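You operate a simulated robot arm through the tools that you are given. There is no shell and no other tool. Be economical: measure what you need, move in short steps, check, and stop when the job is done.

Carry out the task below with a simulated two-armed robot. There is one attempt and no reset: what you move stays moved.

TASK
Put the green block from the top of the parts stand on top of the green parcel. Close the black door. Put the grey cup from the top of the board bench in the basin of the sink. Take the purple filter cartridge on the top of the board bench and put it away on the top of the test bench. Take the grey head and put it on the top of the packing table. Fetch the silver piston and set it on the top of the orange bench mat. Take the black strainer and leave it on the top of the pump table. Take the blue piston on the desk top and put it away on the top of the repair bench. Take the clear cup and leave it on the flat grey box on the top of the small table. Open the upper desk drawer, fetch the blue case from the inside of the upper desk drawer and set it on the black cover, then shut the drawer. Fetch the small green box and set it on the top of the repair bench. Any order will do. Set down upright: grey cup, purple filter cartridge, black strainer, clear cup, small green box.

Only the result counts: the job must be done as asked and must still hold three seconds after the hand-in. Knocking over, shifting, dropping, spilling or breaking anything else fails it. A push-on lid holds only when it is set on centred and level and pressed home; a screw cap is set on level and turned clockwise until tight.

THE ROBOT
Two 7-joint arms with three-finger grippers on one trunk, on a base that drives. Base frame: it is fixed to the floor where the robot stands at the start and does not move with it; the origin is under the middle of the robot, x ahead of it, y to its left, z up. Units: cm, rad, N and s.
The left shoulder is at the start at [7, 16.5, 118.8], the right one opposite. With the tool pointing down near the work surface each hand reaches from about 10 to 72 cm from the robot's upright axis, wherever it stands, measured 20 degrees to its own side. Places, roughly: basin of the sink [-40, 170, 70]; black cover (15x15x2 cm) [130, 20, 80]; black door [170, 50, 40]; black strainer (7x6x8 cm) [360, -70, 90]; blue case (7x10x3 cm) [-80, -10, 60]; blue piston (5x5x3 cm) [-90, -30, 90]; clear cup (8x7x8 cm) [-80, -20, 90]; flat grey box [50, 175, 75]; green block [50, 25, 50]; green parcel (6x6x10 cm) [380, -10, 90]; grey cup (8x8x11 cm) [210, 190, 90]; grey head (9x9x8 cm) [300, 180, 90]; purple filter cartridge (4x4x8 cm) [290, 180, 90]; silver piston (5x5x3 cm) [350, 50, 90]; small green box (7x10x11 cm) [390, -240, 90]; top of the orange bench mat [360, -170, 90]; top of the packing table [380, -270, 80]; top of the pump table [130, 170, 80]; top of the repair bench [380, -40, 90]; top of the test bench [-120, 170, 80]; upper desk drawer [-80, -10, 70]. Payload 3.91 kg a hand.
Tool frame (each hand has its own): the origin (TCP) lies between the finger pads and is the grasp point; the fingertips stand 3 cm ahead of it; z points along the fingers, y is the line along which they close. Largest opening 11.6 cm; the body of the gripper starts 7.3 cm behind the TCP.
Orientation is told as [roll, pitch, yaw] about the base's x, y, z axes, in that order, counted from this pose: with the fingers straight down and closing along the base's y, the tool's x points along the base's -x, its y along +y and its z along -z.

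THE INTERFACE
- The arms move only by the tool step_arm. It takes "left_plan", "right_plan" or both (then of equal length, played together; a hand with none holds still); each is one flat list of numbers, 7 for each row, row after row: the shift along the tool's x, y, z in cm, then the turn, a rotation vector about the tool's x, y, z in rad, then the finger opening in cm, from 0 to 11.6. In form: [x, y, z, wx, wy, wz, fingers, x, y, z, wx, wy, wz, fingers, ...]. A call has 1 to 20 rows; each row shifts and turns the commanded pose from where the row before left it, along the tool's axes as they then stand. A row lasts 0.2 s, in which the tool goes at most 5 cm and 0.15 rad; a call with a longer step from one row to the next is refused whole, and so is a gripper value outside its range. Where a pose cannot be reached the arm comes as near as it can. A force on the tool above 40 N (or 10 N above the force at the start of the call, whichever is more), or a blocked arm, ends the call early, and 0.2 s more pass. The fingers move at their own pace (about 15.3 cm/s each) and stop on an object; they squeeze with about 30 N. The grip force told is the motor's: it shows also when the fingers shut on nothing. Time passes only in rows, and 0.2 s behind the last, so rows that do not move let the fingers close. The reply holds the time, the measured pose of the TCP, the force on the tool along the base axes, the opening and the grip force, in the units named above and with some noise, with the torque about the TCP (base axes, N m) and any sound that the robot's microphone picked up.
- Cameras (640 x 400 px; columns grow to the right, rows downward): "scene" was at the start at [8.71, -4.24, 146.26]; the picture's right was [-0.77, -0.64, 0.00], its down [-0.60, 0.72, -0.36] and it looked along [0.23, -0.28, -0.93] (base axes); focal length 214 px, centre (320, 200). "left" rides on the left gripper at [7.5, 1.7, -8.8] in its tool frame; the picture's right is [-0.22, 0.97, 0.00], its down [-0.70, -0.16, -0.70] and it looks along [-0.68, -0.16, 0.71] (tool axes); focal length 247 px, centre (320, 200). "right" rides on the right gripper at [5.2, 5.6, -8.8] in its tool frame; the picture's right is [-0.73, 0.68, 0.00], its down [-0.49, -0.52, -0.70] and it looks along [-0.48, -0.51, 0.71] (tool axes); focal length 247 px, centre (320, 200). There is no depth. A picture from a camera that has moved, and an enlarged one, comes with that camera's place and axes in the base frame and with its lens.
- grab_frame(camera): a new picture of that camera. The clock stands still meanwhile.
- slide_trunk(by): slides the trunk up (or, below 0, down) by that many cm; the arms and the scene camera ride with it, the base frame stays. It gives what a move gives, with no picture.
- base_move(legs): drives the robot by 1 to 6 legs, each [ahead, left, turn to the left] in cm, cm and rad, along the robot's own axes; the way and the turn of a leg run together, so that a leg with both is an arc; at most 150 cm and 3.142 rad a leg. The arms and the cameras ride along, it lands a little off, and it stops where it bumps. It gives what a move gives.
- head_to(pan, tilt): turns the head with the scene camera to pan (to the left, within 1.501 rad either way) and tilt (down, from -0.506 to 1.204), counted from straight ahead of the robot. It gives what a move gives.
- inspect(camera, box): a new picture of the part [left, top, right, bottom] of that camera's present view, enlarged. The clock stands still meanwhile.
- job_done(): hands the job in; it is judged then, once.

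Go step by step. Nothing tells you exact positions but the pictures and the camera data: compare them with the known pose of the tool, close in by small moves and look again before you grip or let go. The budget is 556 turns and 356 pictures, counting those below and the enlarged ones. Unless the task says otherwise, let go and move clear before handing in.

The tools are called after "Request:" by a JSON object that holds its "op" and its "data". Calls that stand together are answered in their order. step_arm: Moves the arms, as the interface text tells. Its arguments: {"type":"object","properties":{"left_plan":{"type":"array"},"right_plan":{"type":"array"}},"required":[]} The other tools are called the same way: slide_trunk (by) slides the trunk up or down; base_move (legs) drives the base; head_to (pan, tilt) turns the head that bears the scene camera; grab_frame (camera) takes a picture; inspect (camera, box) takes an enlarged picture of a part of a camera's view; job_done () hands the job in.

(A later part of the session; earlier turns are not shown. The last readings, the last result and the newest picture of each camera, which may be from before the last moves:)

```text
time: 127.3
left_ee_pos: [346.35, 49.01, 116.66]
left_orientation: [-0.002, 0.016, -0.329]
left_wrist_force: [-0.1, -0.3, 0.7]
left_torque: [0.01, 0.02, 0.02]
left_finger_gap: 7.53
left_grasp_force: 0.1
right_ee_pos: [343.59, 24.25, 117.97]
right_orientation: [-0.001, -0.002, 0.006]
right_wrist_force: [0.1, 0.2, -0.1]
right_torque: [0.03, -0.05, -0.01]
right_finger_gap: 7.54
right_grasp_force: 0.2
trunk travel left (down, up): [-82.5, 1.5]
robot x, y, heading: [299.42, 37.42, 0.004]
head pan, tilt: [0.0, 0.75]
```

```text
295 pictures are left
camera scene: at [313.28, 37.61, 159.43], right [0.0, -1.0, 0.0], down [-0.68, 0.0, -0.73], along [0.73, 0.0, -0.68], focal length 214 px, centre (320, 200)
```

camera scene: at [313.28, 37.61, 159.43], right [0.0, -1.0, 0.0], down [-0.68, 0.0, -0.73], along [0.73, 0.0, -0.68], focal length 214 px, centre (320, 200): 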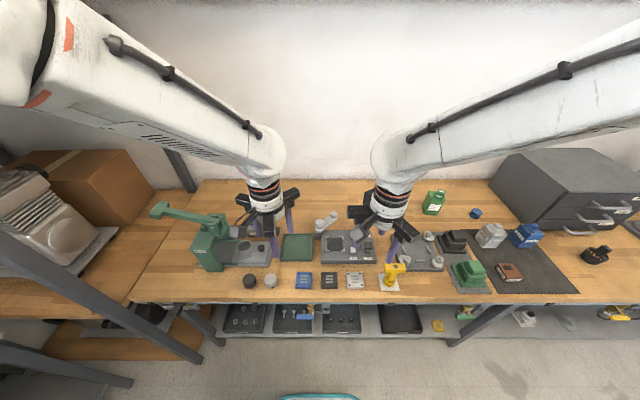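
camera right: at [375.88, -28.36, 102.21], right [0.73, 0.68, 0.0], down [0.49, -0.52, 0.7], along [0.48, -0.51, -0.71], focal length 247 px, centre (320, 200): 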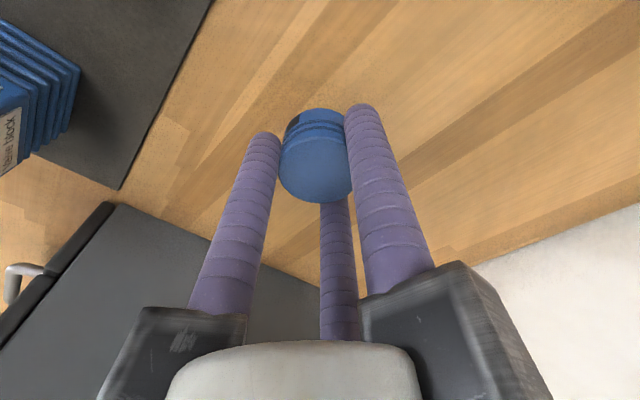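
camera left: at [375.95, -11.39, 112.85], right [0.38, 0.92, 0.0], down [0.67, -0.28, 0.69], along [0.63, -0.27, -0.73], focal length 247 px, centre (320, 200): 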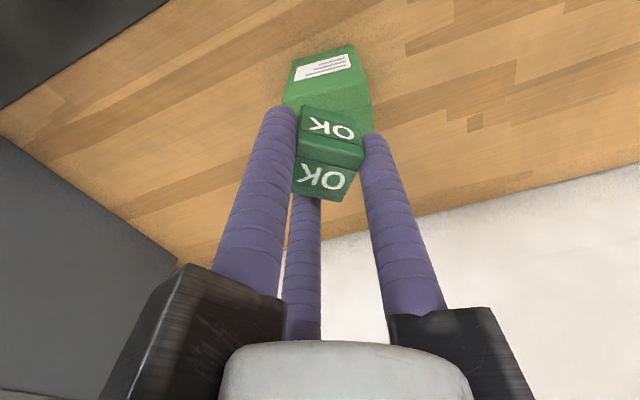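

Request:
{"op": "inspect", "data": {"camera": "scene", "box": [210, 235, 306, 295]}}

Request:
{"op": "grab_frame", "data": {"camera": "left"}}

```text
6.67 times, centred on (258, 265) of scene
camera zoom: at [313.28, 37.61, 159.43], right [0.0, -1.0, 0.0], down [-0.68, 0.0, -0.73], along [0.73, 0.0, -0.68], focal length 1430 px, centre (733, -233)
```

zoom: 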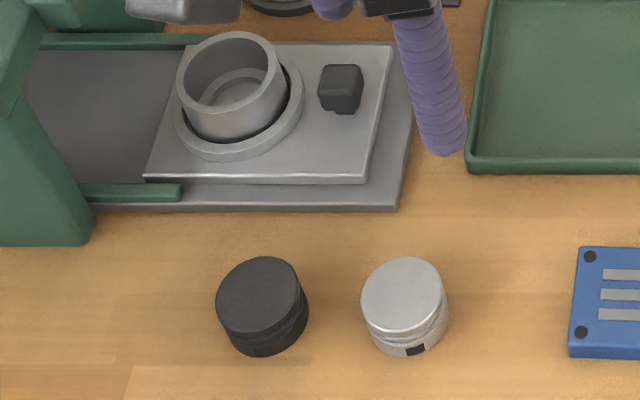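

```text
293 pictures are left
camera left: at [340.05, 53.04, 125.7], right [0.53, 0.85, -0.01], down [0.62, -0.38, 0.69], along [0.58, -0.37, -0.72], focal length 247 px, centre (320, 200)
```

left: 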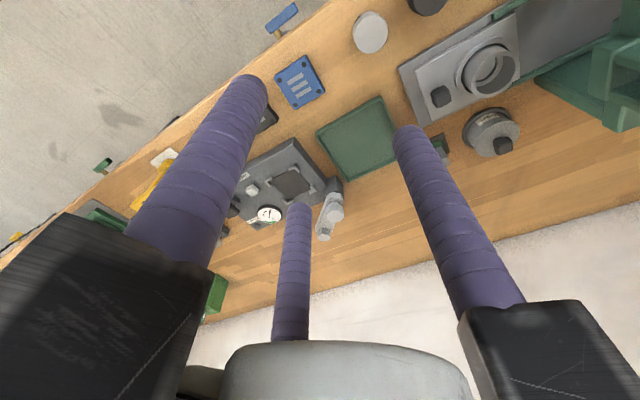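

The silver piston is at about (348.4, 54.7). I position above it with a yaw that keeps the prongs off the black piston and the press.

Request:
{"op": "step_arm", "data": {"left_plan": [0, 3, 0, 0, 0, 0, 7.5, -0.1, 3.05, 0, 0, 0, 0, 7.5, 0, 0, 4, 0, 0, 0.1, 7.5, 0, 0, 4, 0, 0, 0.09, 7.5, 0, 0, 4, 0, 0, 0, 7.5, 0, 0, 4, 0, 0, 0, 7.5, 0, 0, 3, 0, 0, 0, 7.5, 0, 0, 0, 0, 0, 0, 7.5]}}

Request:
{"op": "grab_frame", "data": {"camera": "left"}}

```text
time: 129.1
left_ee_pos: [348.19, 54.72, 97.54]
left_orientation: [-0.004, 0.013, -0.52]
left_wrist_force: [0.9, 0.1, -0.7]
left_torque: [-0.06, 0.02, 0.02]
left_finger_gap: 7.53
left_grasp_force: 0.1
right_ee_pos: [343.69, 24.33, 118.09]
right_orientation: [-0.002, -0.002, 0.006]
right_wrist_force: [0.0, 0.9, -0.3]
right_torque: [0.0, 0.01, 0.01]
right_finger_gap: 7.52
right_grasp_force: 0.1
trunk travel left (down, up): [-82.5, 1.5]
robot x, y, heading: [300.19, 37.58, -0.002]
head pan, tilt: [0.0, 0.75]
```

```text
292 pictures are left
camera left: at [342.65, 60.02, 106.51], right [0.68, 0.73, -0.01], down [0.53, -0.49, 0.69], along [0.5, -0.47, -0.72], focal length 247 px, centre (320, 200)
```

left: 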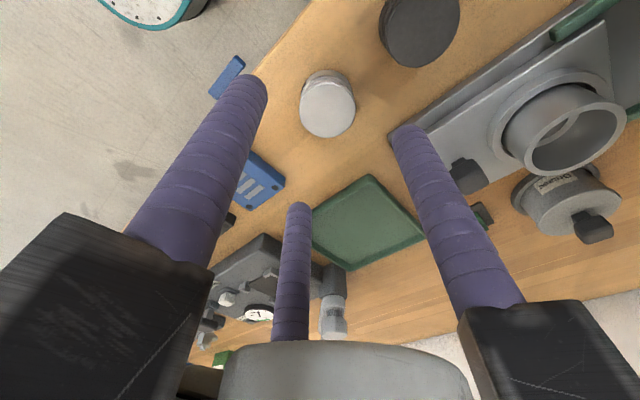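

Request:
{"op": "step_arm", "data": {"left_plan": [0.2, 0.5, 3, 0, 0, 0, 7.5, 0, 0, 2, 0, 0, 0, 7.5, 0, 0, 1.5, 0, 0, 0, 7.5, 0, 0, 0.6, 0, 0, 0, 7.5, 0, 0, 0, 0, 0, 0, 7.5]}}

Request:
{"op": "grab_frame", "data": {"camera": "left"}}

```text
time: 130.3
left_ee_pos: [348.12, 55.31, 90.56]
left_orientation: [-0.005, 0.014, -0.52]
left_wrist_force: [-0.4, -0.6, 0.3]
left_torque: [0.01, 0.01, 0.0]
left_finger_gap: 7.49
left_grasp_force: 0.1
right_ee_pos: [343.65, 24.18, 118.2]
right_orientation: [-0.001, -0.002, 0.005]
right_wrist_force: [-0.4, -0.2, 0.5]
right_torque: [0.03, -0.03, 0.01]
right_finger_gap: 7.51
right_grasp_force: 0.2
trunk travel left (down, up): [-82.5, 1.5]
robot x, y, heading: [299.78, 37.53, 0.002]
head pan, tilt: [0.0, 0.75]
```

```text
291 pictures are left
camera left: at [342.61, 60.54, 99.49], right [0.68, 0.73, -0.01], down [0.54, -0.49, 0.69], along [0.5, -0.47, -0.72], focal length 247 px, centre (320, 200)
```

left: 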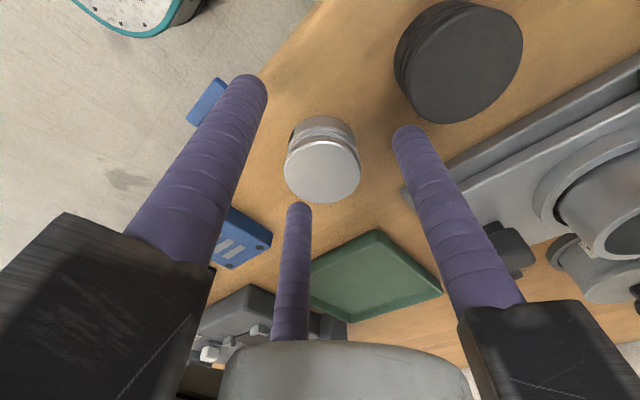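

Request:
{"op": "step_arm", "data": {"left_plan": [0, 0, 0.2, 0, 0, 0, 5.5, 0, 0, 0, 0, 0, 0, 3, 0, 0, 0, 0, 0, 0, 3, 0, 0, 0, 0, 0, 0, 3]}}

Request:
{"op": "grab_frame", "data": {"camera": "left"}}

```text
time: 131.3
left_ee_pos: [348.14, 55.29, 90.36]
left_orientation: [-0.005, 0.014, -0.521]
left_wrist_force: [1.5, 0.2, 0.7]
left_torque: [-0.02, -0.05, 0.01]
left_finger_gap: 4.05
left_grasp_force: 30.0
right_ee_pos: [343.78, 24.27, 118.07]
right_orientation: [0.002, -0.002, 0.005]
right_wrist_force: [0.1, 0.3, -0.6]
right_torque: [0.01, -0.03, -0.01]
right_finger_gap: 7.52
right_grasp_force: 0.0
trunk travel left (down, up): [-82.5, 1.5]
robot x, y, heading: [299.88, 37.72, 0.003]
head pan, tilt: [0.0, 0.75]
```

```text
290 pictures are left
camera left: at [342.63, 60.56, 99.33], right [0.68, 0.73, -0.01], down [0.54, -0.49, 0.69], along [0.5, -0.47, -0.72], focal length 247 px, centre (320, 200)
```

left: 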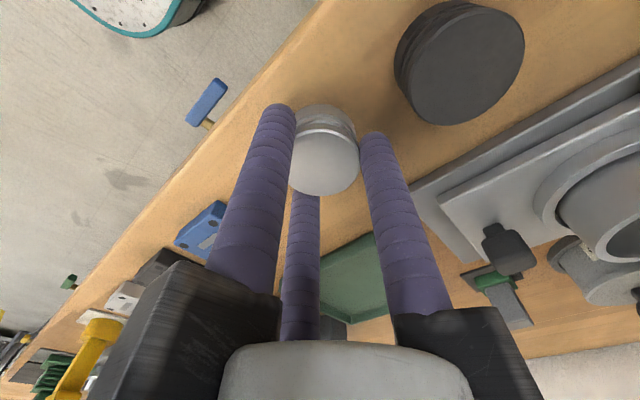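

The silver piston is held. I lift, straighten the hand and drive right to get the black strainer with the right hand.

Request:
{"op": "step_arm", "data": {"left_plan": [0, 0, -2, 0, 0, 0, 3, 0, 0, -4, 0, 0, 0, 3, 0, 0, -4, 0, 0, 0, 3, 0, 0, -4, 0, 0, -0.13, 3, 0, 0, -4, 0, 0, -0.13, 3, 0, 0, -4, 0, 0, -0.13, 3, 0, 0, -4, 0, 0, -0.13, 3]}}

Request:
{"op": "base_move", "data": {"legs": [[0, -88, 0]]}}

Request:
{"op": "grab_frame", "data": {"camera": "scene"}}

Request:
{"op": "grab_frame", "data": {"camera": "right"}}

```text
time: 132.9
left_ee_pos: [348.43, 55.17, 116.47]
left_orientation: [0.001, 0.016, 0.002]
left_wrist_force: [0.4, -0.2, -0.7]
left_torque: [-0.01, 0.01, 0.01]
left_finger_gap: 4.07
left_grasp_force: 29.9
right_ee_pos: [343.59, 24.29, 118.18]
right_orientation: [0.001, 0.0, 0.005]
right_wrist_force: [-0.2, 0.7, -0.7]
right_torque: [0.02, -0.03, 0.0]
right_finger_gap: 7.48
right_grasp_force: 0.0
trunk travel left (down, up): [-82.5, 1.5]
robot x, y, heading: [300.07, 37.72, 0.001]
head pan, tilt: [0.0, 0.75]
```

```text
time: 137.5
left_ee_pos: [348.52, -32.37, 116.33]
left_orientation: [0.002, 0.016, -0.013]
left_wrist_force: [-0.9, -0.6, -0.8]
left_torque: [0.0, 0.03, 0.02]
left_finger_gap: 4.06
left_grasp_force: 29.9
right_ee_pos: [343.17, -63.16, 118.11]
right_orientation: [0.0, -0.002, -0.006]
right_wrist_force: [-0.5, 0.4, 0.4]
right_torque: [-0.02, -0.03, 0.03]
right_finger_gap: 7.5
right_grasp_force: 0.1
trunk travel left (down, up): [-82.5, 1.5]
robot x, y, heading: [299.21, -49.29, -0.007]
head pan, tilt: [0.0, 0.75]
```

```text
289 pictures are left
camera scene: at [312.95, -49.26, 159.43], right [-0.01, -1.0, 0.0], down [-0.68, 0.01, -0.73], along [0.73, -0.01, -0.68], focal length 214 px, centre (320, 200)
```

scene: 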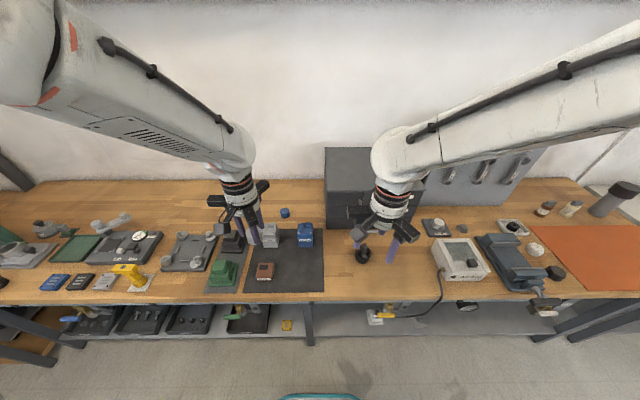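

```text
288 pictures are left
camera right: at [337.94, -57.53, 126.87], right [0.74, 0.68, 0.0], down [0.48, -0.53, 0.7], along [0.47, -0.52, -0.71], focal length 247 px, centre (320, 200)
```

right: 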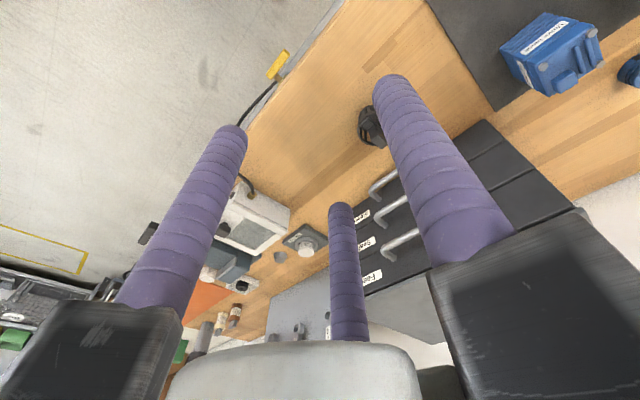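

Request:
{"op": "inspect", "data": {"camera": "scene", "box": [330, 225, 426, 285]}}

Request:
{"op": "inspect", "data": {"camera": "right", "box": [300, 80, 428, 160]}}

```text
6.67 times, centred on (378, 255) of scene
camera zoom: at [312.95, -49.26, 159.43], right [-0.01, -1.0, 0.0], down [-0.68, 0.01, -0.73], along [0.73, -0.01, -0.68], focal length 1430 px, centre (-67, -167)
```

zoom: 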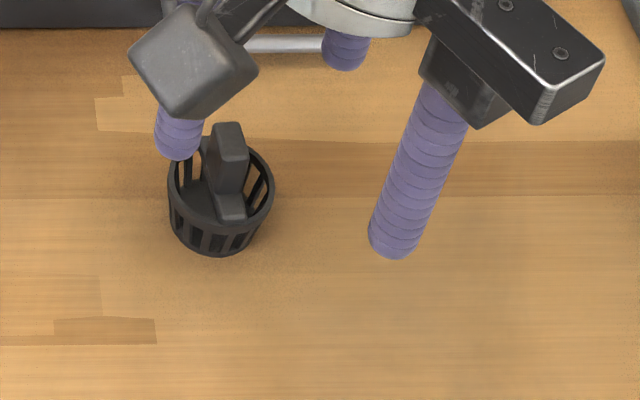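

```text
5.00 times, centred on (364, 120) of right
camera zoom: at [337.94, -57.53, 126.87], right [0.74, 0.68, 0.0], down [0.48, -0.53, 0.7], along [0.47, -0.52, -0.71], focal length 1235 px, centre (100, 600)
```

zoom: 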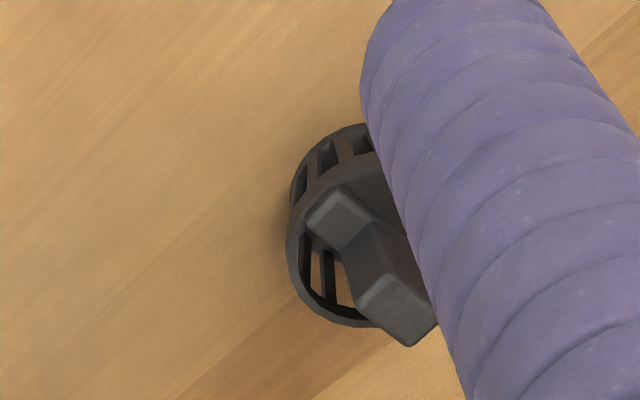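

The strainer basket's centre is near (356.9, -65.9). I move the right hand above it.

Request:
{"op": "step_arm", "data": {"right_plan": [-4.6, -0.9, 0, 0, 0, 0, 9.5, -4.6, -0.9, 0, 0, 0, 0, 9.5, -4.5, -0.9, 0, 0, 0, 0, 9.5, 0, 0, 4, 0, 0, 0, 9.5, 0, 0, 4, 0, 0, 0, 9.5, 0, 0, 4, 0, 0, 0, 9.5, 0, 0, 3, 0, 0, 0, 9.5, 0, 0, 0, 0, 0, 0, 9.5]}}

Request:
{"op": "grab_frame", "data": {"camera": "right"}}

Request:
{"op": "inspect", "data": {"camera": "scene", "box": [330, 205, 426, 265]}}

```text
time: 139.3
left_ee_pos: [348.34, -32.32, 116.33]
left_orientation: [0.003, 0.014, -0.015]
left_wrist_force: [-0.5, -0.5, -0.3]
left_torque: [0.01, -0.03, -0.03]
left_finger_gap: 4.06
left_grasp_force: 30.6
right_ee_pos: [356.7, -65.95, 103.03]
right_orientation: [-0.001, -0.001, -0.007]
right_wrist_force: [0.4, 0.0, -0.2]
right_torque: [0.02, -0.02, 0.01]
right_finger_gap: 9.52
right_grasp_force: 0.0
trunk travel left (down, up): [-82.5, 1.5]
robot x, y, heading: [299.65, -49.08, -0.008]
head pan, tilt: [0.0, 0.75]
```

```text
285 pictures are left
camera right: at [351.53, -60.32, 111.89], right [0.74, 0.68, 0.0], down [0.48, -0.53, 0.7], along [0.47, -0.52, -0.71], focal length 247 px, centre (320, 200)
```

right: 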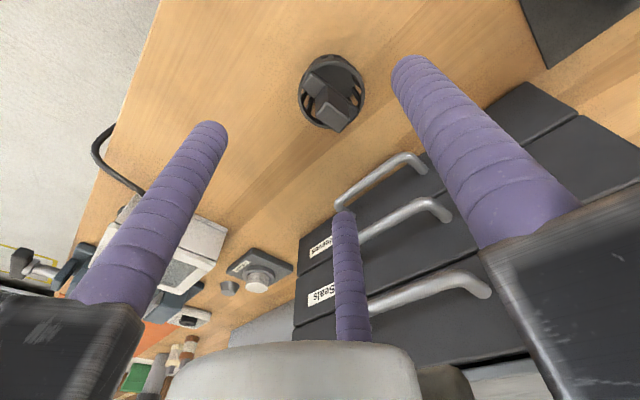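

```text
6.67 times, centred on (378, 235) of scene
camera zoom: at [312.89, -49.34, 159.44], right [-0.01, -1.0, 0.0], down [-0.68, 0.01, -0.73], along [0.73, -0.01, -0.68], focal length 1430 px, centre (-67, -33)
```

zoom: 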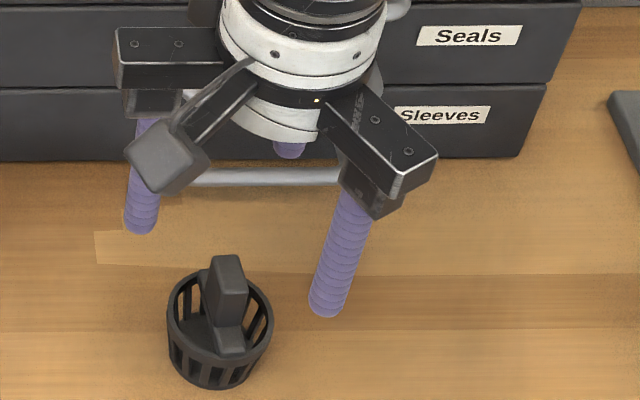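

Request:
{"op": "step_arm", "data": {"right_plan": [-0.4, 0.3, 3, 0, 0, 0, 9, 0, 0, 3, 0, 0, 0, 9, 0, 0, 3, 0, 0, 0, 9, 0, 0, 2, 0, 0, 0, 9, 0, 0, 0, 0, 0, 0, 9]}}

Request:
{"op": "grab_frame", "data": {"camera": "right"}}

Request:
{"op": "inspect", "data": {"camera": "scene", "box": [330, 205, 426, 265]}}

```text
time: 140.5
left_ee_pos: [348.44, -32.43, 116.3]
left_orientation: [0.001, 0.014, -0.015]
left_wrist_force: [0.6, -0.2, 0.3]
left_torque: [0.01, -0.01, -0.01]
left_finger_gap: 4.04
left_grasp_force: 29.9
right_ee_pos: [357.47, -65.59, 92.07]
right_orientation: [0.0, -0.002, -0.008]
right_wrist_force: [-0.2, 0.0, 1.0]
right_torque: [0.01, 0.0, 0.02]
right_finger_gap: 8.98
right_grasp_force: 0.1
trunk travel left (down, up): [-82.5, 1.5]
robot x, y, heading: [299.51, -49.19, -0.018]
head pan, tilt: [0.0, 0.75]
```

```text
283 pictures are left
camera right: at [352.17, -60.09, 100.88], right [0.74, 0.68, 0.0], down [0.48, -0.53, 0.7], along [0.47, -0.52, -0.71], focal length 247 px, centre (320, 200)
```

right: 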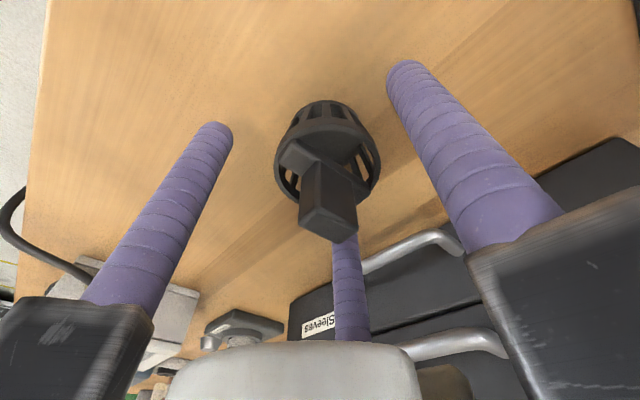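

```text
6.67 times, centred on (378, 235) of scene
camera zoom: at [312.9, -49.35, 159.44], right [-0.01, -1.0, 0.0], down [-0.68, 0.01, -0.73], along [0.73, -0.01, -0.68], focal length 1430 px, centre (-67, -33)
```

zoom: 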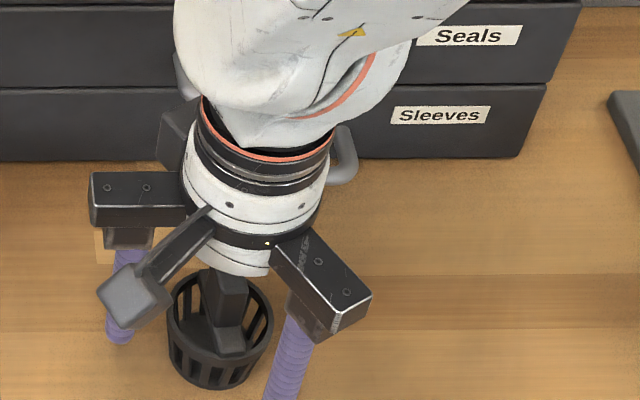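

Request:
{"op": "step_arm", "data": {"right_plan": [0, 0, 1.2, 0, 0, 0, 9, 0, 0, 0, 0, 0, 0, 7, 0, 0, 0, 0, 0, 0, 4, 0, 0, 0, 0, 0, 0, 4, 0, 0, 0, 0, 0, 0, 4]}}

Request:
{"op": "grab_frame", "data": {"camera": "right"}}

```text
time: 141.7
left_ee_pos: [348.4, -32.32, 116.31]
left_orientation: [0.001, 0.016, -0.014]
left_wrist_force: [0.0, 0.7, -0.8]
left_torque: [0.02, 0.0, 0.02]
left_finger_gap: 4.06
left_grasp_force: 29.8
right_ee_pos: [357.41, -65.65, 90.98]
right_orientation: [0.0, 0.0, -0.007]
right_wrist_force: [-0.3, 0.3, -0.2]
right_torque: [0.02, -0.01, -0.01]
right_finger_gap: 5.4
right_grasp_force: 30.4
trunk travel left (down, up): [-82.5, 1.5]
robot x, y, heading: [299.52, -49.13, -0.014]
head pan, tilt: [0.0, 0.75]
```

```text
281 pictures are left
camera right: at [352.22, -60.11, 99.75], right [0.74, 0.68, 0.0], down [0.48, -0.53, 0.7], along [0.47, -0.52, -0.71], focal length 247 px, centre (320, 200)
```

right: 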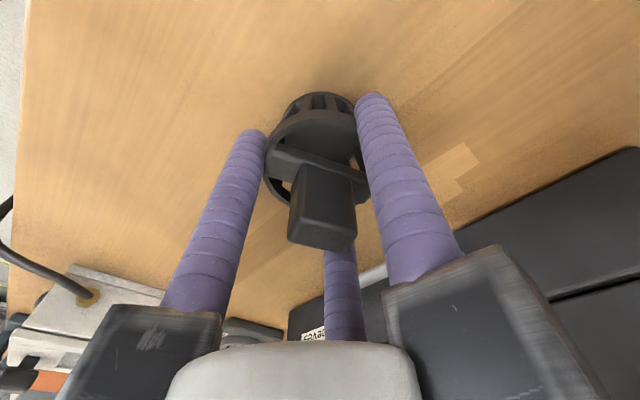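

The strainer is held. I lift it, pull back and drive along toward the orange mat.

Request:
{"op": "step_arm", "data": {"right_plan": [0, 0, -2, 0, 0, 0, 4, 0, 0, -4, 0, 0, 0, 4, 0, 0, -4, 0, 0, 0, 4, 0, 0, -4, 0, 0, 0, 4, 0, 0, -4, 0, 0, 0, 4, 0, 0, -4, 0, 0, 0, 4, 0, 0, -4, 0, 0, 0, 4, 4.5, 0, 0, 0, 0, 0, 4, 4.5, 0, 0, 0, 0, 0, 4, 4.5, 0, 0, 0, 0, 0, 4]}}

Request:
{"op": "head_to", "data": {"pan": -0.9, "tilt": 0.6}}

Request:
{"op": "grab_frame", "data": {"camera": "scene"}}

```text
time: 143.9
left_ee_pos: [348.25, -32.49, 116.39]
left_orientation: [0.003, 0.016, -0.013]
left_wrist_force: [-0.3, -0.2, -0.9]
left_torque: [0.04, 0.01, 0.01]
left_finger_gap: 4.04
left_grasp_force: 30.2
right_ee_pos: [343.53, -65.83, 116.88]
right_orientation: [0.002, -0.003, -0.007]
right_wrist_force: [0.9, -0.5, -0.1]
right_torque: [0.03, -0.05, 0.0]
right_finger_gap: 5.37
right_grasp_force: 29.8
trunk travel left (down, up): [-82.5, 1.5]
robot x, y, heading: [299.62, -49.31, -0.01]
head pan, tilt: [0.0, 0.75]
```

```text
time: 145.1
left_ee_pos: [348.31, -32.48, 116.38]
left_orientation: [0.004, 0.016, -0.013]
left_wrist_force: [0.3, -0.6, -0.7]
left_torque: [0.04, 0.0, -0.04]
left_finger_gap: 4.06
left_grasp_force: 29.9
right_ee_pos: [343.78, -65.75, 116.84]
right_orientation: [0.001, -0.001, -0.009]
right_wrist_force: [0.1, -0.5, -0.1]
right_torque: [0.01, -0.02, -0.02]
right_finger_gap: 5.33
right_grasp_force: 30.0
trunk travel left (down, up): [-82.5, 1.5]
robot x, y, heading: [299.59, -49.26, -0.013]
head pan, tilt: [-0.901, 0.6]
```

```text
280 pictures are left
camera scene: at [310.07, -56.28, 160.72], right [-0.79, -0.61, 0.0], down [-0.35, 0.45, -0.82], along [0.51, -0.65, -0.57], focal length 214 px, centre (320, 200)
```

scene: 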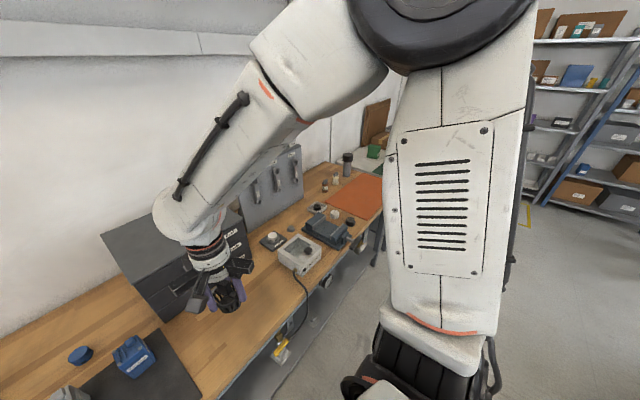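

Request:
{"op": "base_move", "data": {"legs": [[0, -60, 0.012], [0, -70, 0]]}}

Request:
{"op": "head_to", "data": {"pan": 0, "tilt": 0.7}}

Request:
{"op": "grab_frame", "data": {"camera": "scene"}}

```text
time: 151.9
left_ee_pos: [348.27, -162.24, 116.2]
left_orientation: [0.001, 0.017, -0.011]
left_wrist_force: [0.1, 1.0, 0.4]
left_torque: [-0.05, -0.02, -0.01]
left_finger_gap: 4.04
left_grasp_force: 30.1
right_ee_pos: [343.72, -195.65, 116.88]
right_orientation: [0.0, -0.001, -0.002]
right_wrist_force: [0.1, -0.3, 0.3]
right_torque: [-0.01, -0.07, -0.02]
right_finger_gap: 5.36
right_grasp_force: 29.5
trunk travel left (down, up): [-82.5, 1.5]
robot x, y, heading: [299.28, -178.99, 0.001]
head pan, tilt: [-0.901, 0.6]
```

```text
time: 153.1
left_ee_pos: [348.24, -162.21, 116.28]
left_orientation: [0.003, 0.014, -0.011]
left_wrist_force: [0.7, 0.1, -0.8]
left_torque: [-0.02, 0.02, 0.01]
left_finger_gap: 4.05
left_grasp_force: 29.8
right_ee_pos: [343.65, -195.62, 116.76]
right_orientation: [0.0, -0.001, -0.004]
right_wrist_force: [-0.6, -0.4, -0.3]
right_torque: [0.02, -0.02, 0.0]
right_finger_gap: 5.36
right_grasp_force: 30.3
trunk travel left (down, up): [-82.5, 1.5]
robot x, y, heading: [299.31, -179.43, -0.009]
head pan, tilt: [0.0, 0.7]
```

```text
279 pictures are left
camera scene: at [312.98, -179.45, 159.86], right [-0.01, -1.0, 0.0], down [-0.64, 0.0, -0.76], along [0.76, -0.01, -0.64], focal length 214 px, centre (320, 200)
```

scene: 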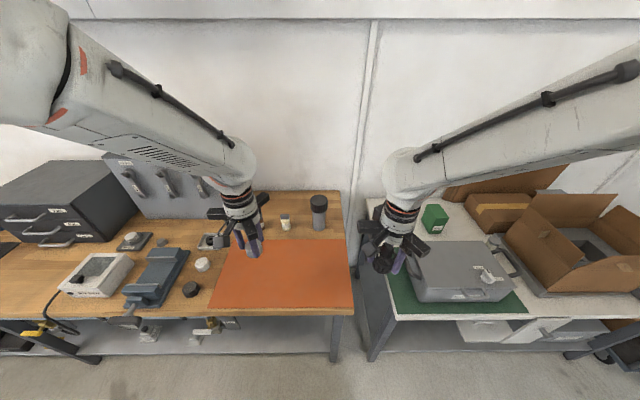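

The orange mat's centre is near (358, -165). I set the silver piston down there with the left hand.

Request:
{"op": "step_arm", "data": {"left_plan": [-4.5, -0.5, 0, 0, 0, 0, 3, -4.5, -0.5, 0, 0, 0, 0, 3, 0, 0, 4, 0, 0, 0, 3, 0, 0, 4, 0, 0, 0, 3, 0, 0, 4, 0, 0, 0, 3, 0, 0, 4, 0, 0, 0, 3, 0, 0, 4, 0, 0, 0, 3, 0, 0, 2.5, 0, 0, 0, 3, 0, 0, 0, 0, 0, 0, 3]}}

Request:
{"op": "grab_frame", "data": {"camera": "left"}}

Request:
{"op": "inspect", "data": {"camera": "scene", "box": [200, 215, 328, 295]}}

```text
time: 155.1
left_ee_pos: [356.72, -163.63, 93.65]
left_orientation: [0.001, 0.015, -0.01]
left_wrist_force: [0.1, -0.5, -1.3]
left_torque: [-0.02, -0.04, 0.02]
left_finger_gap: 4.03
left_grasp_force: 29.7
right_ee_pos: [343.49, -195.66, 116.87]
right_orientation: [0.001, -0.001, -0.005]
right_wrist_force: [-0.2, -0.1, -0.4]
right_torque: [-0.03, -0.03, 0.02]
right_finger_gap: 5.32
right_grasp_force: 29.4
trunk travel left (down, up): [-82.5, 1.5]
robot x, y, heading: [299.25, -179.62, -0.007]
head pan, tilt: [0.0, 0.7]
```

```text
278 pictures are left
camera left: at [349.4, -161.76, 102.56], right [0.23, 0.97, 0.0], down [0.71, -0.17, 0.69], along [0.67, -0.16, -0.73], focal length 247 px, centre (320, 200)
```

left: 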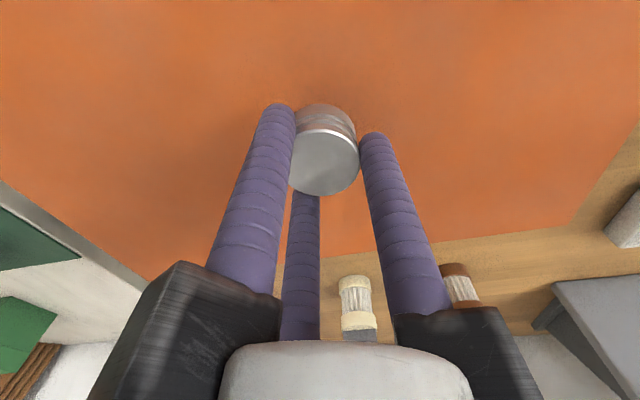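

```text
5.00 times, centred on (264, 255) of scene
camera zoom: at [312.9, -179.46, 159.87], right [-0.01, -1.0, 0.0], down [-0.64, 0.0, -0.77], along [0.77, -0.01, -0.64], focal length 1072 px, centre (600, -75)
```

zoom: 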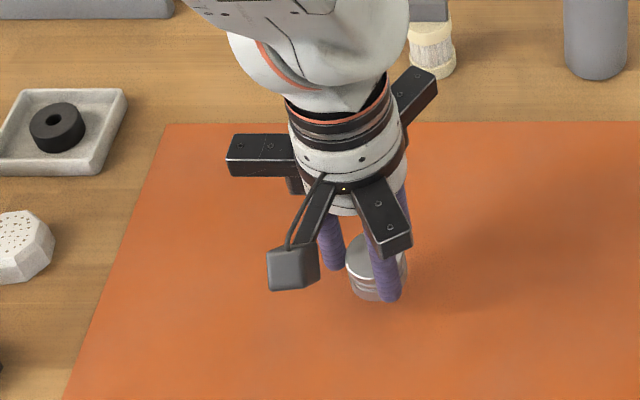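

Request:
{"op": "step_arm", "data": {"left_plan": [0, 0, 1.5, 0, 0, 0, 3, 0, 0, 0.7, 0, 0, 0, 3, 0, 0, 0.3, 0, 0, 0, 3, 0, 0, 0, 0, 0, 0, 3]}}

```text
time: 156.1
left_ee_pos: [356.77, -163.45, 91.05]
left_orientation: [0.001, 0.016, -0.011]
left_wrist_force: [0.8, 0.1, -1.6]
left_torque: [0.01, -0.02, 0.03]
left_finger_gap: 4.04
left_grasp_force: 29.9
right_ee_pos: [343.54, -195.67, 116.84]
right_orientation: [0.0, -0.001, -0.004]
right_wrist_force: [0.0, -0.2, 0.3]
right_torque: [0.01, 0.01, 0.01]
right_finger_gap: 5.32
right_grasp_force: 30.6
trunk travel left (down, up): [-82.5, 1.5]
robot x, y, heading: [299.37, -179.54, -0.011]
head pan, tilt: [0.0, 0.7]
```

Request:
{"op": "step_arm", "data": {"left_plan": [0, 0, 0.25, 0, 0, 0, 3, 0, 0, 0.25, 0, 0, 0, 3, 0, 0, 0, 0, 0, 0, 3]}}

```text
time: 156.9
left_ee_pos: [356.81, -163.55, 90.74]
left_orientation: [0.002, 0.016, -0.011]
left_wrist_force: [-0.2, 0.1, -1.2]
left_torque: [0.0, -0.02, -0.01]
left_finger_gap: 4.05
left_grasp_force: 29.7
right_ee_pos: [343.71, -195.58, 116.74]
right_orientation: [0.0, 0.0, -0.003]
right_wrist_force: [-0.3, 0.2, -0.1]
right_torque: [0.0, -0.01, 0.01]
right_finger_gap: 5.34
right_grasp_force: 29.9
trunk travel left (down, up): [-82.5, 1.5]
robot x, y, heading: [299.2, -179.61, -0.005]
head pan, tilt: [0.0, 0.7]
```

Request:
{"op": "step_arm", "data": {"left_plan": [0, 0, 0.25, 0, 0, 0, 3, 0, 0, 0.25, 0, 0, 0, 3, 0, 0, 0, 0, 0, 0, 3]}}

```text
time: 157.7
left_ee_pos: [356.76, -163.33, 90.42]
left_orientation: [0.003, 0.01, -0.01]
left_wrist_force: [4.5, 2.0, 26.3]
left_torque: [0.08, -0.25, 0.0]
left_finger_gap: 4.07
left_grasp_force: 30.5
right_ee_pos: [343.52, -195.71, 116.96]
right_orientation: [0.0, -0.004, -0.002]
right_wrist_force: [0.2, 0.2, -0.6]
right_torque: [0.01, -0.02, -0.02]
right_finger_gap: 5.3
right_grasp_force: 30.3
trunk travel left (down, up): [-82.5, 1.5]
robot x, y, heading: [299.38, -179.75, -0.01]
head pan, tilt: [0.0, 0.7]
```

Contact is firm; I release and rise, then look at the packing table side for the small green box.

Request:
{"op": "step_arm", "data": {"left_plan": [0, 0, -0.1, 0, 0, 0, 5, 0, 0, 0, 0, 0, 0, 7.5, 0, 0, 0, 0, 0, 0, 7.5, 0, 0, -2, 0, 0, 0, 7.5, 0, 0, -4, 0, 0, 0, 7.5, 0, 0, -4, 0, 0, 0, 7.5, 0, 0, -4, 0, 0, 0, 7.5, 0, 0, -4, 0, 0, 0, 7.5, 0, 0, -4, 0, 0, 0, 7.5, 4.5, 0, -3, 0, 0, 0, 7.5]}}

Request:
{"op": "grab_frame", "data": {"camera": "scene"}}

Request:
{"op": "inspect", "data": {"camera": "scene", "box": [350, 180, 560, 312]}}

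```text
refused: row 10 steps farther than a row can; nothing moved
```

```text
276 pictures are left
camera scene: at [312.76, -179.51, 159.9], right [-0.01, -1.0, 0.0], down [-0.64, 0.0, -0.77], along [0.77, -0.01, -0.64], focal length 214 px, centre (320, 200)
```

scene: 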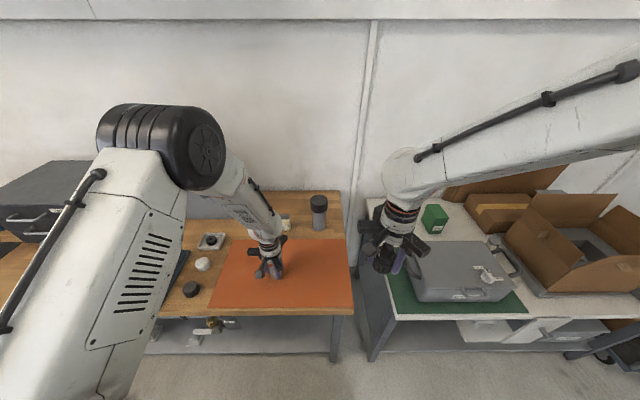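

```text
3.03 times, centred on (455, 246) of scene
camera zoom: at [312.76, -179.51, 159.9], right [-0.01, -1.0, 0.0], down [-0.64, 0.0, -0.77], along [0.77, -0.01, -0.64], focal length 650 px, centre (-89, 61)
```

zoom: 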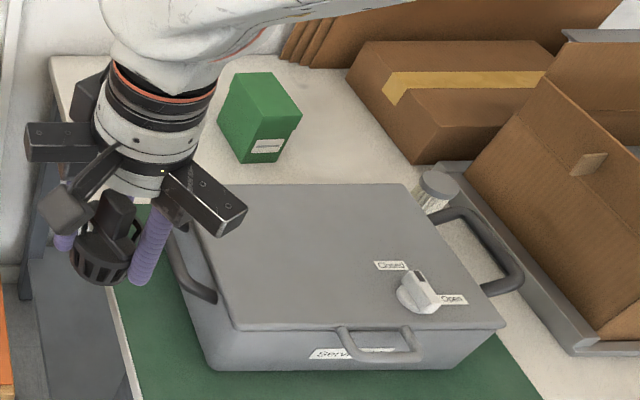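

Request:
{"op": "step_arm", "data": {"left_plan": [0, 0, -0.1, 0, 0, 0, 5, 0, 0, 0, 0, 0, 0, 7.5, 0, 0, 0, 0, 0, 0, 7.5, 0, 0, -2, 0, 0, 0, 7.5, 0, 0, -4, 0, 0, 0, 7.5, 0, 0, -4, 0, 0, 0, 7.5, 0, 0, -4, 0, 0, 0, 7.5, 0, 0, -4, 0, 0, 0, 7.5, 0, 0, -4, 0, 0, 0, 7.5, 0, 0, -4, 0, 0, 0, 7.5]}}

Request:
{"op": "grab_frame", "data": {"camera": "left"}}

```text
time: 159.9
left_ee_pos: [357.17, -163.18, 116.21]
left_orientation: [0.002, 0.016, -0.01]
left_wrist_force: [-0.8, -0.2, -0.4]
left_torque: [-0.02, -0.01, 0.0]
left_finger_gap: 7.52
left_grasp_force: 0.1
right_ee_pos: [343.55, -195.57, 116.79]
right_orientation: [0.0, -0.002, -0.003]
right_wrist_force: [-0.5, -0.4, -1.4]
right_torque: [-0.02, -0.01, -0.01]
right_finger_gap: 5.33
right_grasp_force: 29.8
trunk travel left (down, up): [-82.5, 1.5]
robot x, y, heading: [299.64, -179.58, -0.004]
head pan, tilt: [0.0, 0.7]
```

```text
274 pictures are left
camera left: at [349.86, -161.4, 125.22], right [0.23, 0.97, 0.0], down [0.71, -0.17, 0.69], along [0.67, -0.16, -0.73], focal length 247 px, centre (320, 200)
```

left: 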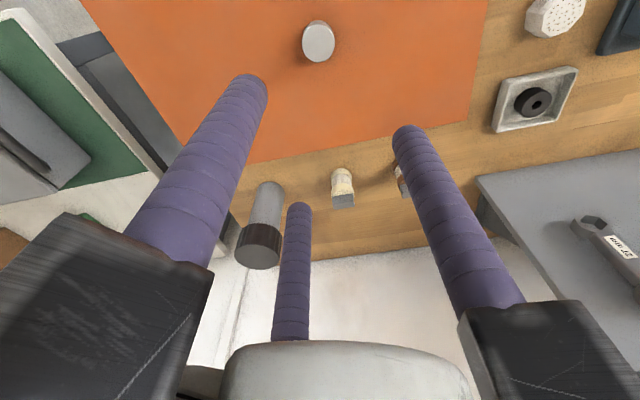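

The piston lies on the mat. I tuck the right hand and drive toward the packing table for the small green box.

Request:
{"op": "step_arm", "data": {"left_plan": [4.5, 0, 0, 0, 0, 0, 11.6, 4.5, 0, 0, 0, 0, 0, 11.6, 0, 0, 0, 0, 0, 0, 11.6], "right_plan": [4.5, 0, 0, 0, 0, 0, 4, 4.5, 0, 0, 0, 0, 0, 4, 0, 0, 0, 0, 0, 0, 4]}}

Request:
{"op": "base_move", "data": {"legs": [[0, -52, 0.005]]}}

Request:
{"op": "grab_frame", "data": {"camera": "scene"}}

Request:
{"op": "grab_frame", "data": {"camera": "left"}}

```text
time: 160.7
left_ee_pos: [348.58, -163.19, 116.3]
left_orientation: [0.002, 0.019, -0.01]
left_wrist_force: [0.6, 0.6, 0.2]
left_torque: [-0.01, 0.05, -0.01]
left_finger_gap: 11.58
left_grasp_force: 0.1
right_ee_pos: [335.02, -195.37, 116.93]
right_orientation: [-0.003, 0.0, -0.004]
right_wrist_force: [0.2, 0.4, -1.3]
right_torque: [-0.01, 0.04, 0.0]
right_finger_gap: 5.31
right_grasp_force: 30.0
trunk travel left (down, up): [-82.5, 1.5]
robot x, y, heading: [299.4, -179.52, -0.007]
head pan, tilt: [0.0, 0.7]
```

```text
time: 163.7
left_ee_pos: [347.9, -214.92, 116.46]
left_orientation: [0.002, 0.016, -0.008]
left_wrist_force: [-0.4, 0.6, -0.5]
left_torque: [-0.01, -0.03, 0.0]
left_finger_gap: 11.6
left_grasp_force: 0.1
right_ee_pos: [334.38, -247.0, 117.08]
right_orientation: [0.0, -0.001, -0.003]
right_wrist_force: [0.3, 0.3, -1.3]
right_torque: [0.04, -0.01, 0.0]
right_finger_gap: 5.28
right_grasp_force: 29.7
trunk travel left (down, up): [-82.5, 1.5]
robot x, y, heading: [298.8, -231.02, -0.005]
head pan, tilt: [0.0, 0.7]
```

```text
273 pictures are left
camera scene: at [312.63, -231.02, 159.86], right [-0.01, -1.0, 0.0], down [-0.64, 0.0, -0.76], along [0.76, -0.01, -0.64], focal length 214 px, centre (320, 200)
```

scene: 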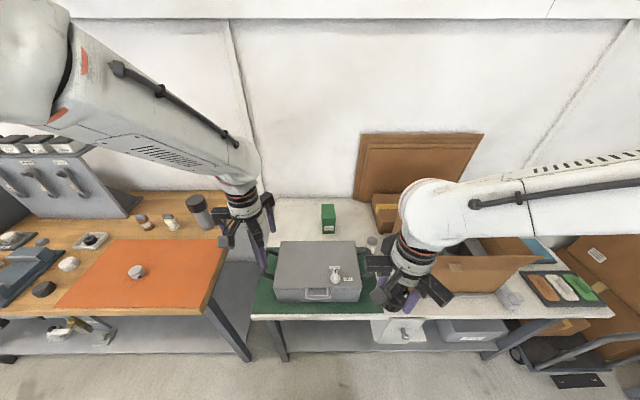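

```text
272 pictures are left
camera left: at [340.65, -212.95, 125.36], right [0.23, 0.97, 0.0], down [0.71, -0.17, 0.69], along [0.67, -0.16, -0.73], focal length 247 px, centre (320, 200)
```

left: 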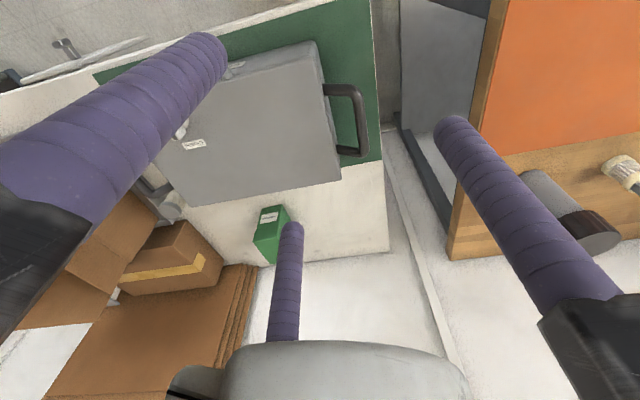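

Request:
{"op": "inspect", "data": {"camera": "scene", "box": [280, 190, 376, 250]}}

Request:
{"op": "inspect", "data": {"camera": "left", "box": [230, 190, 326, 250]}}

```text
6.67 times, centred on (328, 220) of scene
camera zoom: at [312.63, -231.02, 159.86], right [-0.01, -1.0, 0.0], down [-0.64, 0.0, -0.76], along [0.76, -0.01, -0.64], focal length 1430 px, centre (267, 67)
```

zoom: 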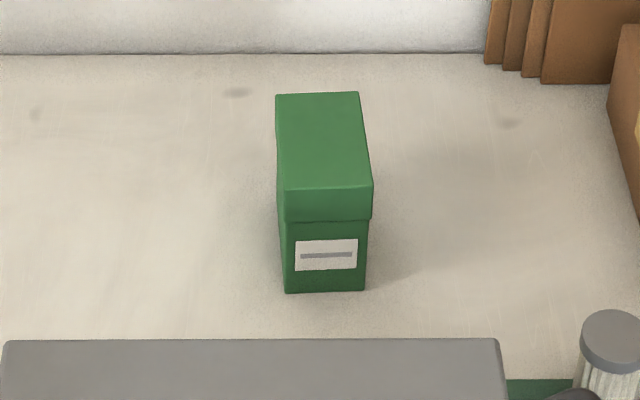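

```text
6.67 times, centred on (278, 220) of left
camera zoom: at [340.65, -212.95, 125.36], right [0.23, 0.97, 0.0], down [0.71, -0.17, 0.69], along [0.67, -0.16, -0.73], focal length 1646 px, centre (600, 67)
```

zoom: 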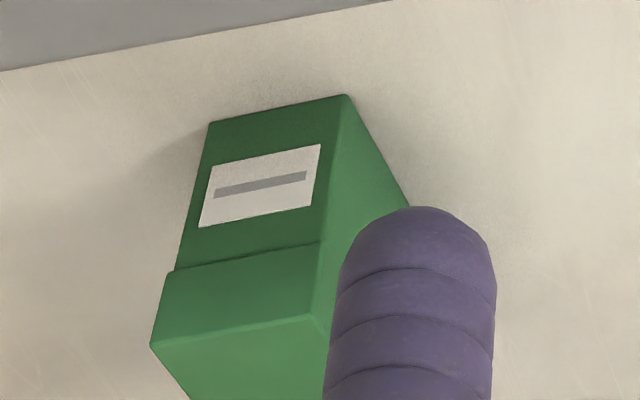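

The box's base is at z ≈ 78.5, top 89.4, centre (388.3, -236), long side along x. I turn the left wrist a quarter turn so the prongs straddle it lengthwise, and move the base closer.

Request:
{"op": "step_arm", "data": {"left_plan": [0, 0, 0, 0, 0, -0.145, 11.6, 0, 0, 0, 0, 0, -0.145, 11.6, 0, 0, 0, 0, 0, -0.145, 11.6, 0, 0, 0, 0, 0, -0.145, 11.6, 0, 0, 0, 0, 0, -0.145, 11.6, 0, 0, 0, 0, 0, -0.145, 11.6, 0, 0, 0, 0, 0, -0.145, 11.6, 0, 0, 0, 0, 0, -0.145, 11.6, 0, 0, 0, 0, 0, -0.145, 11.6, 0, 0, 0, 0, 0, -0.145, 11.6, 0, 0, 0, 0, 0, -0.129, 11.6, 0, 0, 0, 0, 0, 0, 11.6]}}

Request:
{"op": "base_move", "data": {"legs": [[19, 0, 0.005]]}}

Request:
{"op": "grab_frame", "data": {"camera": "scene"}}

Request:
{"op": "grab_frame", "data": {"camera": "left"}}

```text
time: 166.3
left_ee_pos: [347.96, -214.99, 116.35]
left_orientation: [0.015, -0.002, 1.57]
left_wrist_force: [0.1, 1.0, 0.4]
left_torque: [0.01, 0.03, -0.02]
left_finger_gap: 11.61
left_grasp_force: 0.1
right_ee_pos: [334.4, -247.07, 117.0]
right_orientation: [0.0, -0.002, -0.005]
right_wrist_force: [-0.1, -0.3, -0.5]
right_torque: [0.01, 0.02, -0.03]
right_finger_gap: 5.31
right_grasp_force: 29.5
trunk travel left (down, up): [-82.5, 1.5]
robot x, y, heading: [298.68, -231.05, -0.004]
head pan, tilt: [0.0, 0.7]
```

```text
time: 167.9
left_ee_pos: [366.43, -214.8, 116.51]
left_orientation: [0.014, -0.002, 1.573]
left_wrist_force: [-0.1, 0.1, 1.4]
left_torque: [-0.04, -0.02, 0.0]
left_finger_gap: 11.6
left_grasp_force: 0.1
right_ee_pos: [353.07, -247.13, 117.15]
right_orientation: [0.0, -0.004, 0.002]
right_wrist_force: [-0.7, -0.1, -0.9]
right_torque: [-0.05, -0.04, -0.02]
right_finger_gap: 5.31
right_grasp_force: 30.3
trunk travel left (down, up): [-82.5, 1.5]
robot x, y, heading: [317.88, -230.8, -0.001]
head pan, tilt: [0.0, 0.7]
```

```text
269 pictures are left
camera scene: at [331.14, -231.18, 159.9], right [0.0, -1.0, 0.0], down [-0.64, 0.0, -0.77], along [0.77, 0.0, -0.64], focal length 214 px, centre (320, 200)
```

scene: 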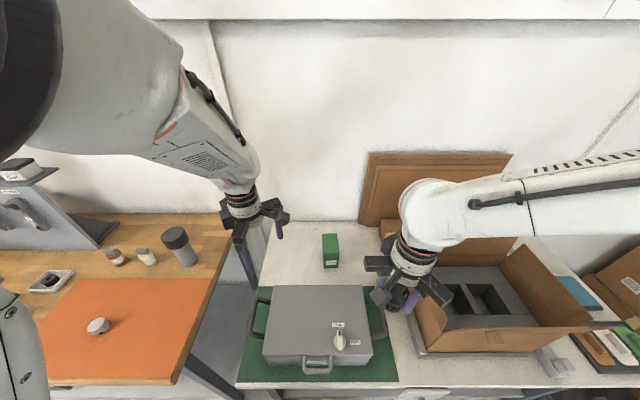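

```text
268 pictures are left
camera left: at [364.92, -222.14, 125.41], right [-0.98, 0.22, 0.01], down [0.17, 0.7, 0.7], along [0.14, 0.68, -0.71], focal length 247 px, centre (320, 200)
```

left: 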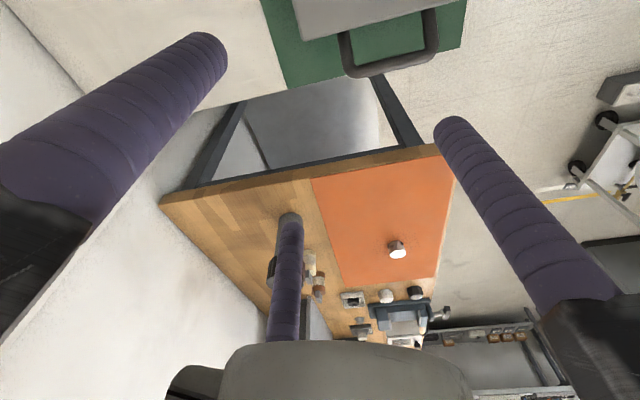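

Request:
{"op": "step_arm", "data": {"left_plan": [3.05, -3, 0, 0, 0, 0, 11.6, 3.05, -3, 0, 0, 0, 0, 11.6, 3.05, -3, 0, 0, 0, 0, 11.6, 3.05, -3, 0, 0, 0, 0, 11.6, 3.05, -3, 0, 0, 0, 0, 11.6, 3.05, -3, 0, 0, 0, 0, 11.6, 3, -3.1, 0, 0, 0, 0, 11.6, 0, 0, 4, 0, 0, 0, 11.6, 0, 0, 4, 0, 0, 0, 11.6, 0, 0, 0, 0, 0, 0, 11.6]}}

Request:
{"op": "grab_frame", "data": {"camera": "left"}}

Request:
{"op": "inspect", "data": {"camera": "scene", "box": [256, 180, 416, 280]}}

```text
time: 170.1
left_ee_pos: [388.07, -235.12, 108.31]
left_orientation: [0.017, 0.013, 1.591]
left_wrist_force: [-0.5, -0.8, -0.1]
left_torque: [-0.01, -0.01, -0.03]
left_finger_gap: 11.62
left_grasp_force: 0.0
right_ee_pos: [353.29, -247.24, 116.99]
right_orientation: [-0.001, -0.001, 0.002]
right_wrist_force: [-0.2, 0.2, -0.2]
right_torque: [0.0, -0.01, 0.01]
right_finger_gap: 5.28
right_grasp_force: 29.7
trunk travel left (down, up): [-82.5, 1.5]
robot x, y, heading: [318.07, -231.02, -0.008]
head pan, tilt: [0.0, 0.7]
```

```text
267 pictures are left
camera left: at [386.75, -242.44, 117.27], right [-0.98, 0.2, 0.01], down [0.16, 0.71, 0.69], along [0.13, 0.68, -0.73], focal length 247 px, centre (320, 200)
```

left: 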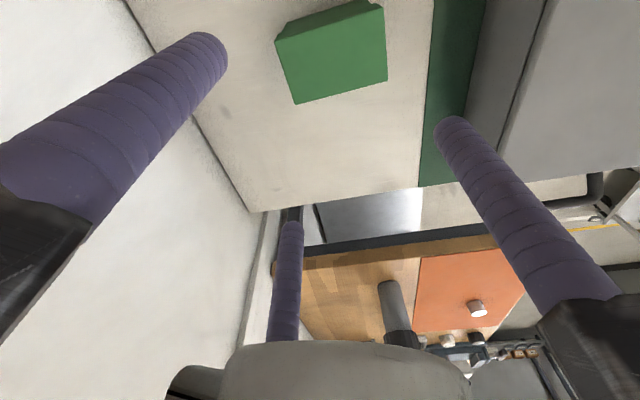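

```text
4.00 times, centred on (336, 230) of scene
camera zoom: at [331.48, -231.28, 159.86], right [0.0, -1.0, 0.0], down [-0.64, 0.0, -0.76], along [0.76, 0.0, -0.64], focal length 858 px, centre (256, 80)
```

zoom: 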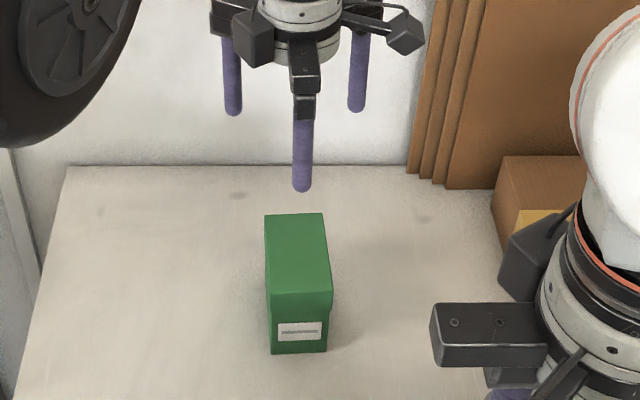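

Request:
{"op": "step_arm", "data": {"left_plan": [0.4, 1.6, 3, 0, 0, 0, 11.6, 0, 0, 4, 0, 0, 0, 11.6, 0, 0, 4, 0, 0, 0, 11.6, 0, 0, 3.5, 0, 0, 0, 11.6, 0, 0, 0, 0, 0, 0, 11.6]}}

Request:
{"op": "grab_frame", "data": {"camera": "left"}}

Request:
{"op": "inspect", "data": {"camera": "scene", "box": [256, 200, 416, 300]}}

```text
time: 171.3
left_ee_pos: [385.86, -236.42, 93.63]
left_orientation: [0.015, -0.003, 1.576]
left_wrist_force: [1.1, -0.1, -0.1]
left_torque: [0.01, -0.04, -0.01]
left_finger_gap: 11.59
left_grasp_force: 0.1
right_ee_pos: [353.21, -247.0, 117.02]
right_orientation: [0.0, 0.001, 0.0]
right_wrist_force: [-0.4, 0.4, -0.4]
right_torque: [0.03, -0.02, -0.01]
right_finger_gap: 5.29
right_grasp_force: 29.7
trunk travel left (down, up): [-82.5, 1.5]
robot x, y, heading: [318.2, -230.98, -0.006]
head pan, tilt: [0.0, 0.7]
```

```text
265 pictures are left
camera left: at [384.38, -243.87, 102.49], right [-0.98, 0.22, 0.02], down [0.17, 0.69, 0.7], along [0.14, 0.68, -0.71], focal length 247 px, centre (320, 200)
```

left: 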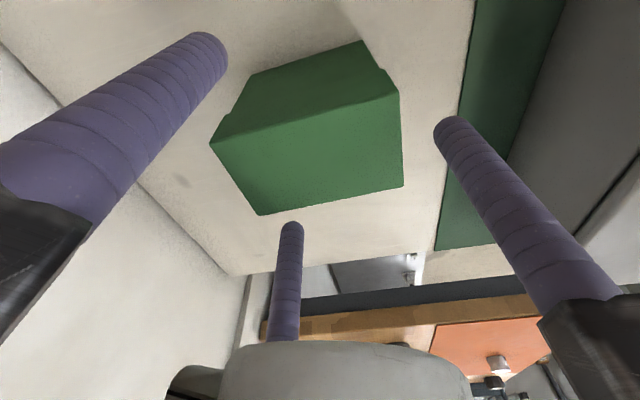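

```text
4.00 times, centred on (336, 250) of scene
camera zoom: at [331.44, -231.16, 159.87], right [0.0, -1.0, 0.0], down [-0.64, 0.0, -0.77], along [0.77, 0.0, -0.64], focal length 858 px, centre (256, 0)
```

zoom: 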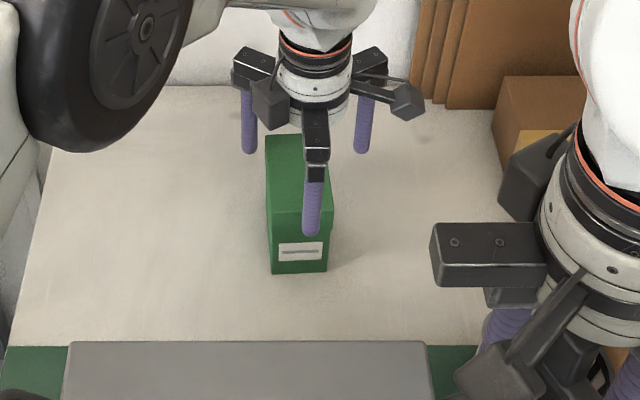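

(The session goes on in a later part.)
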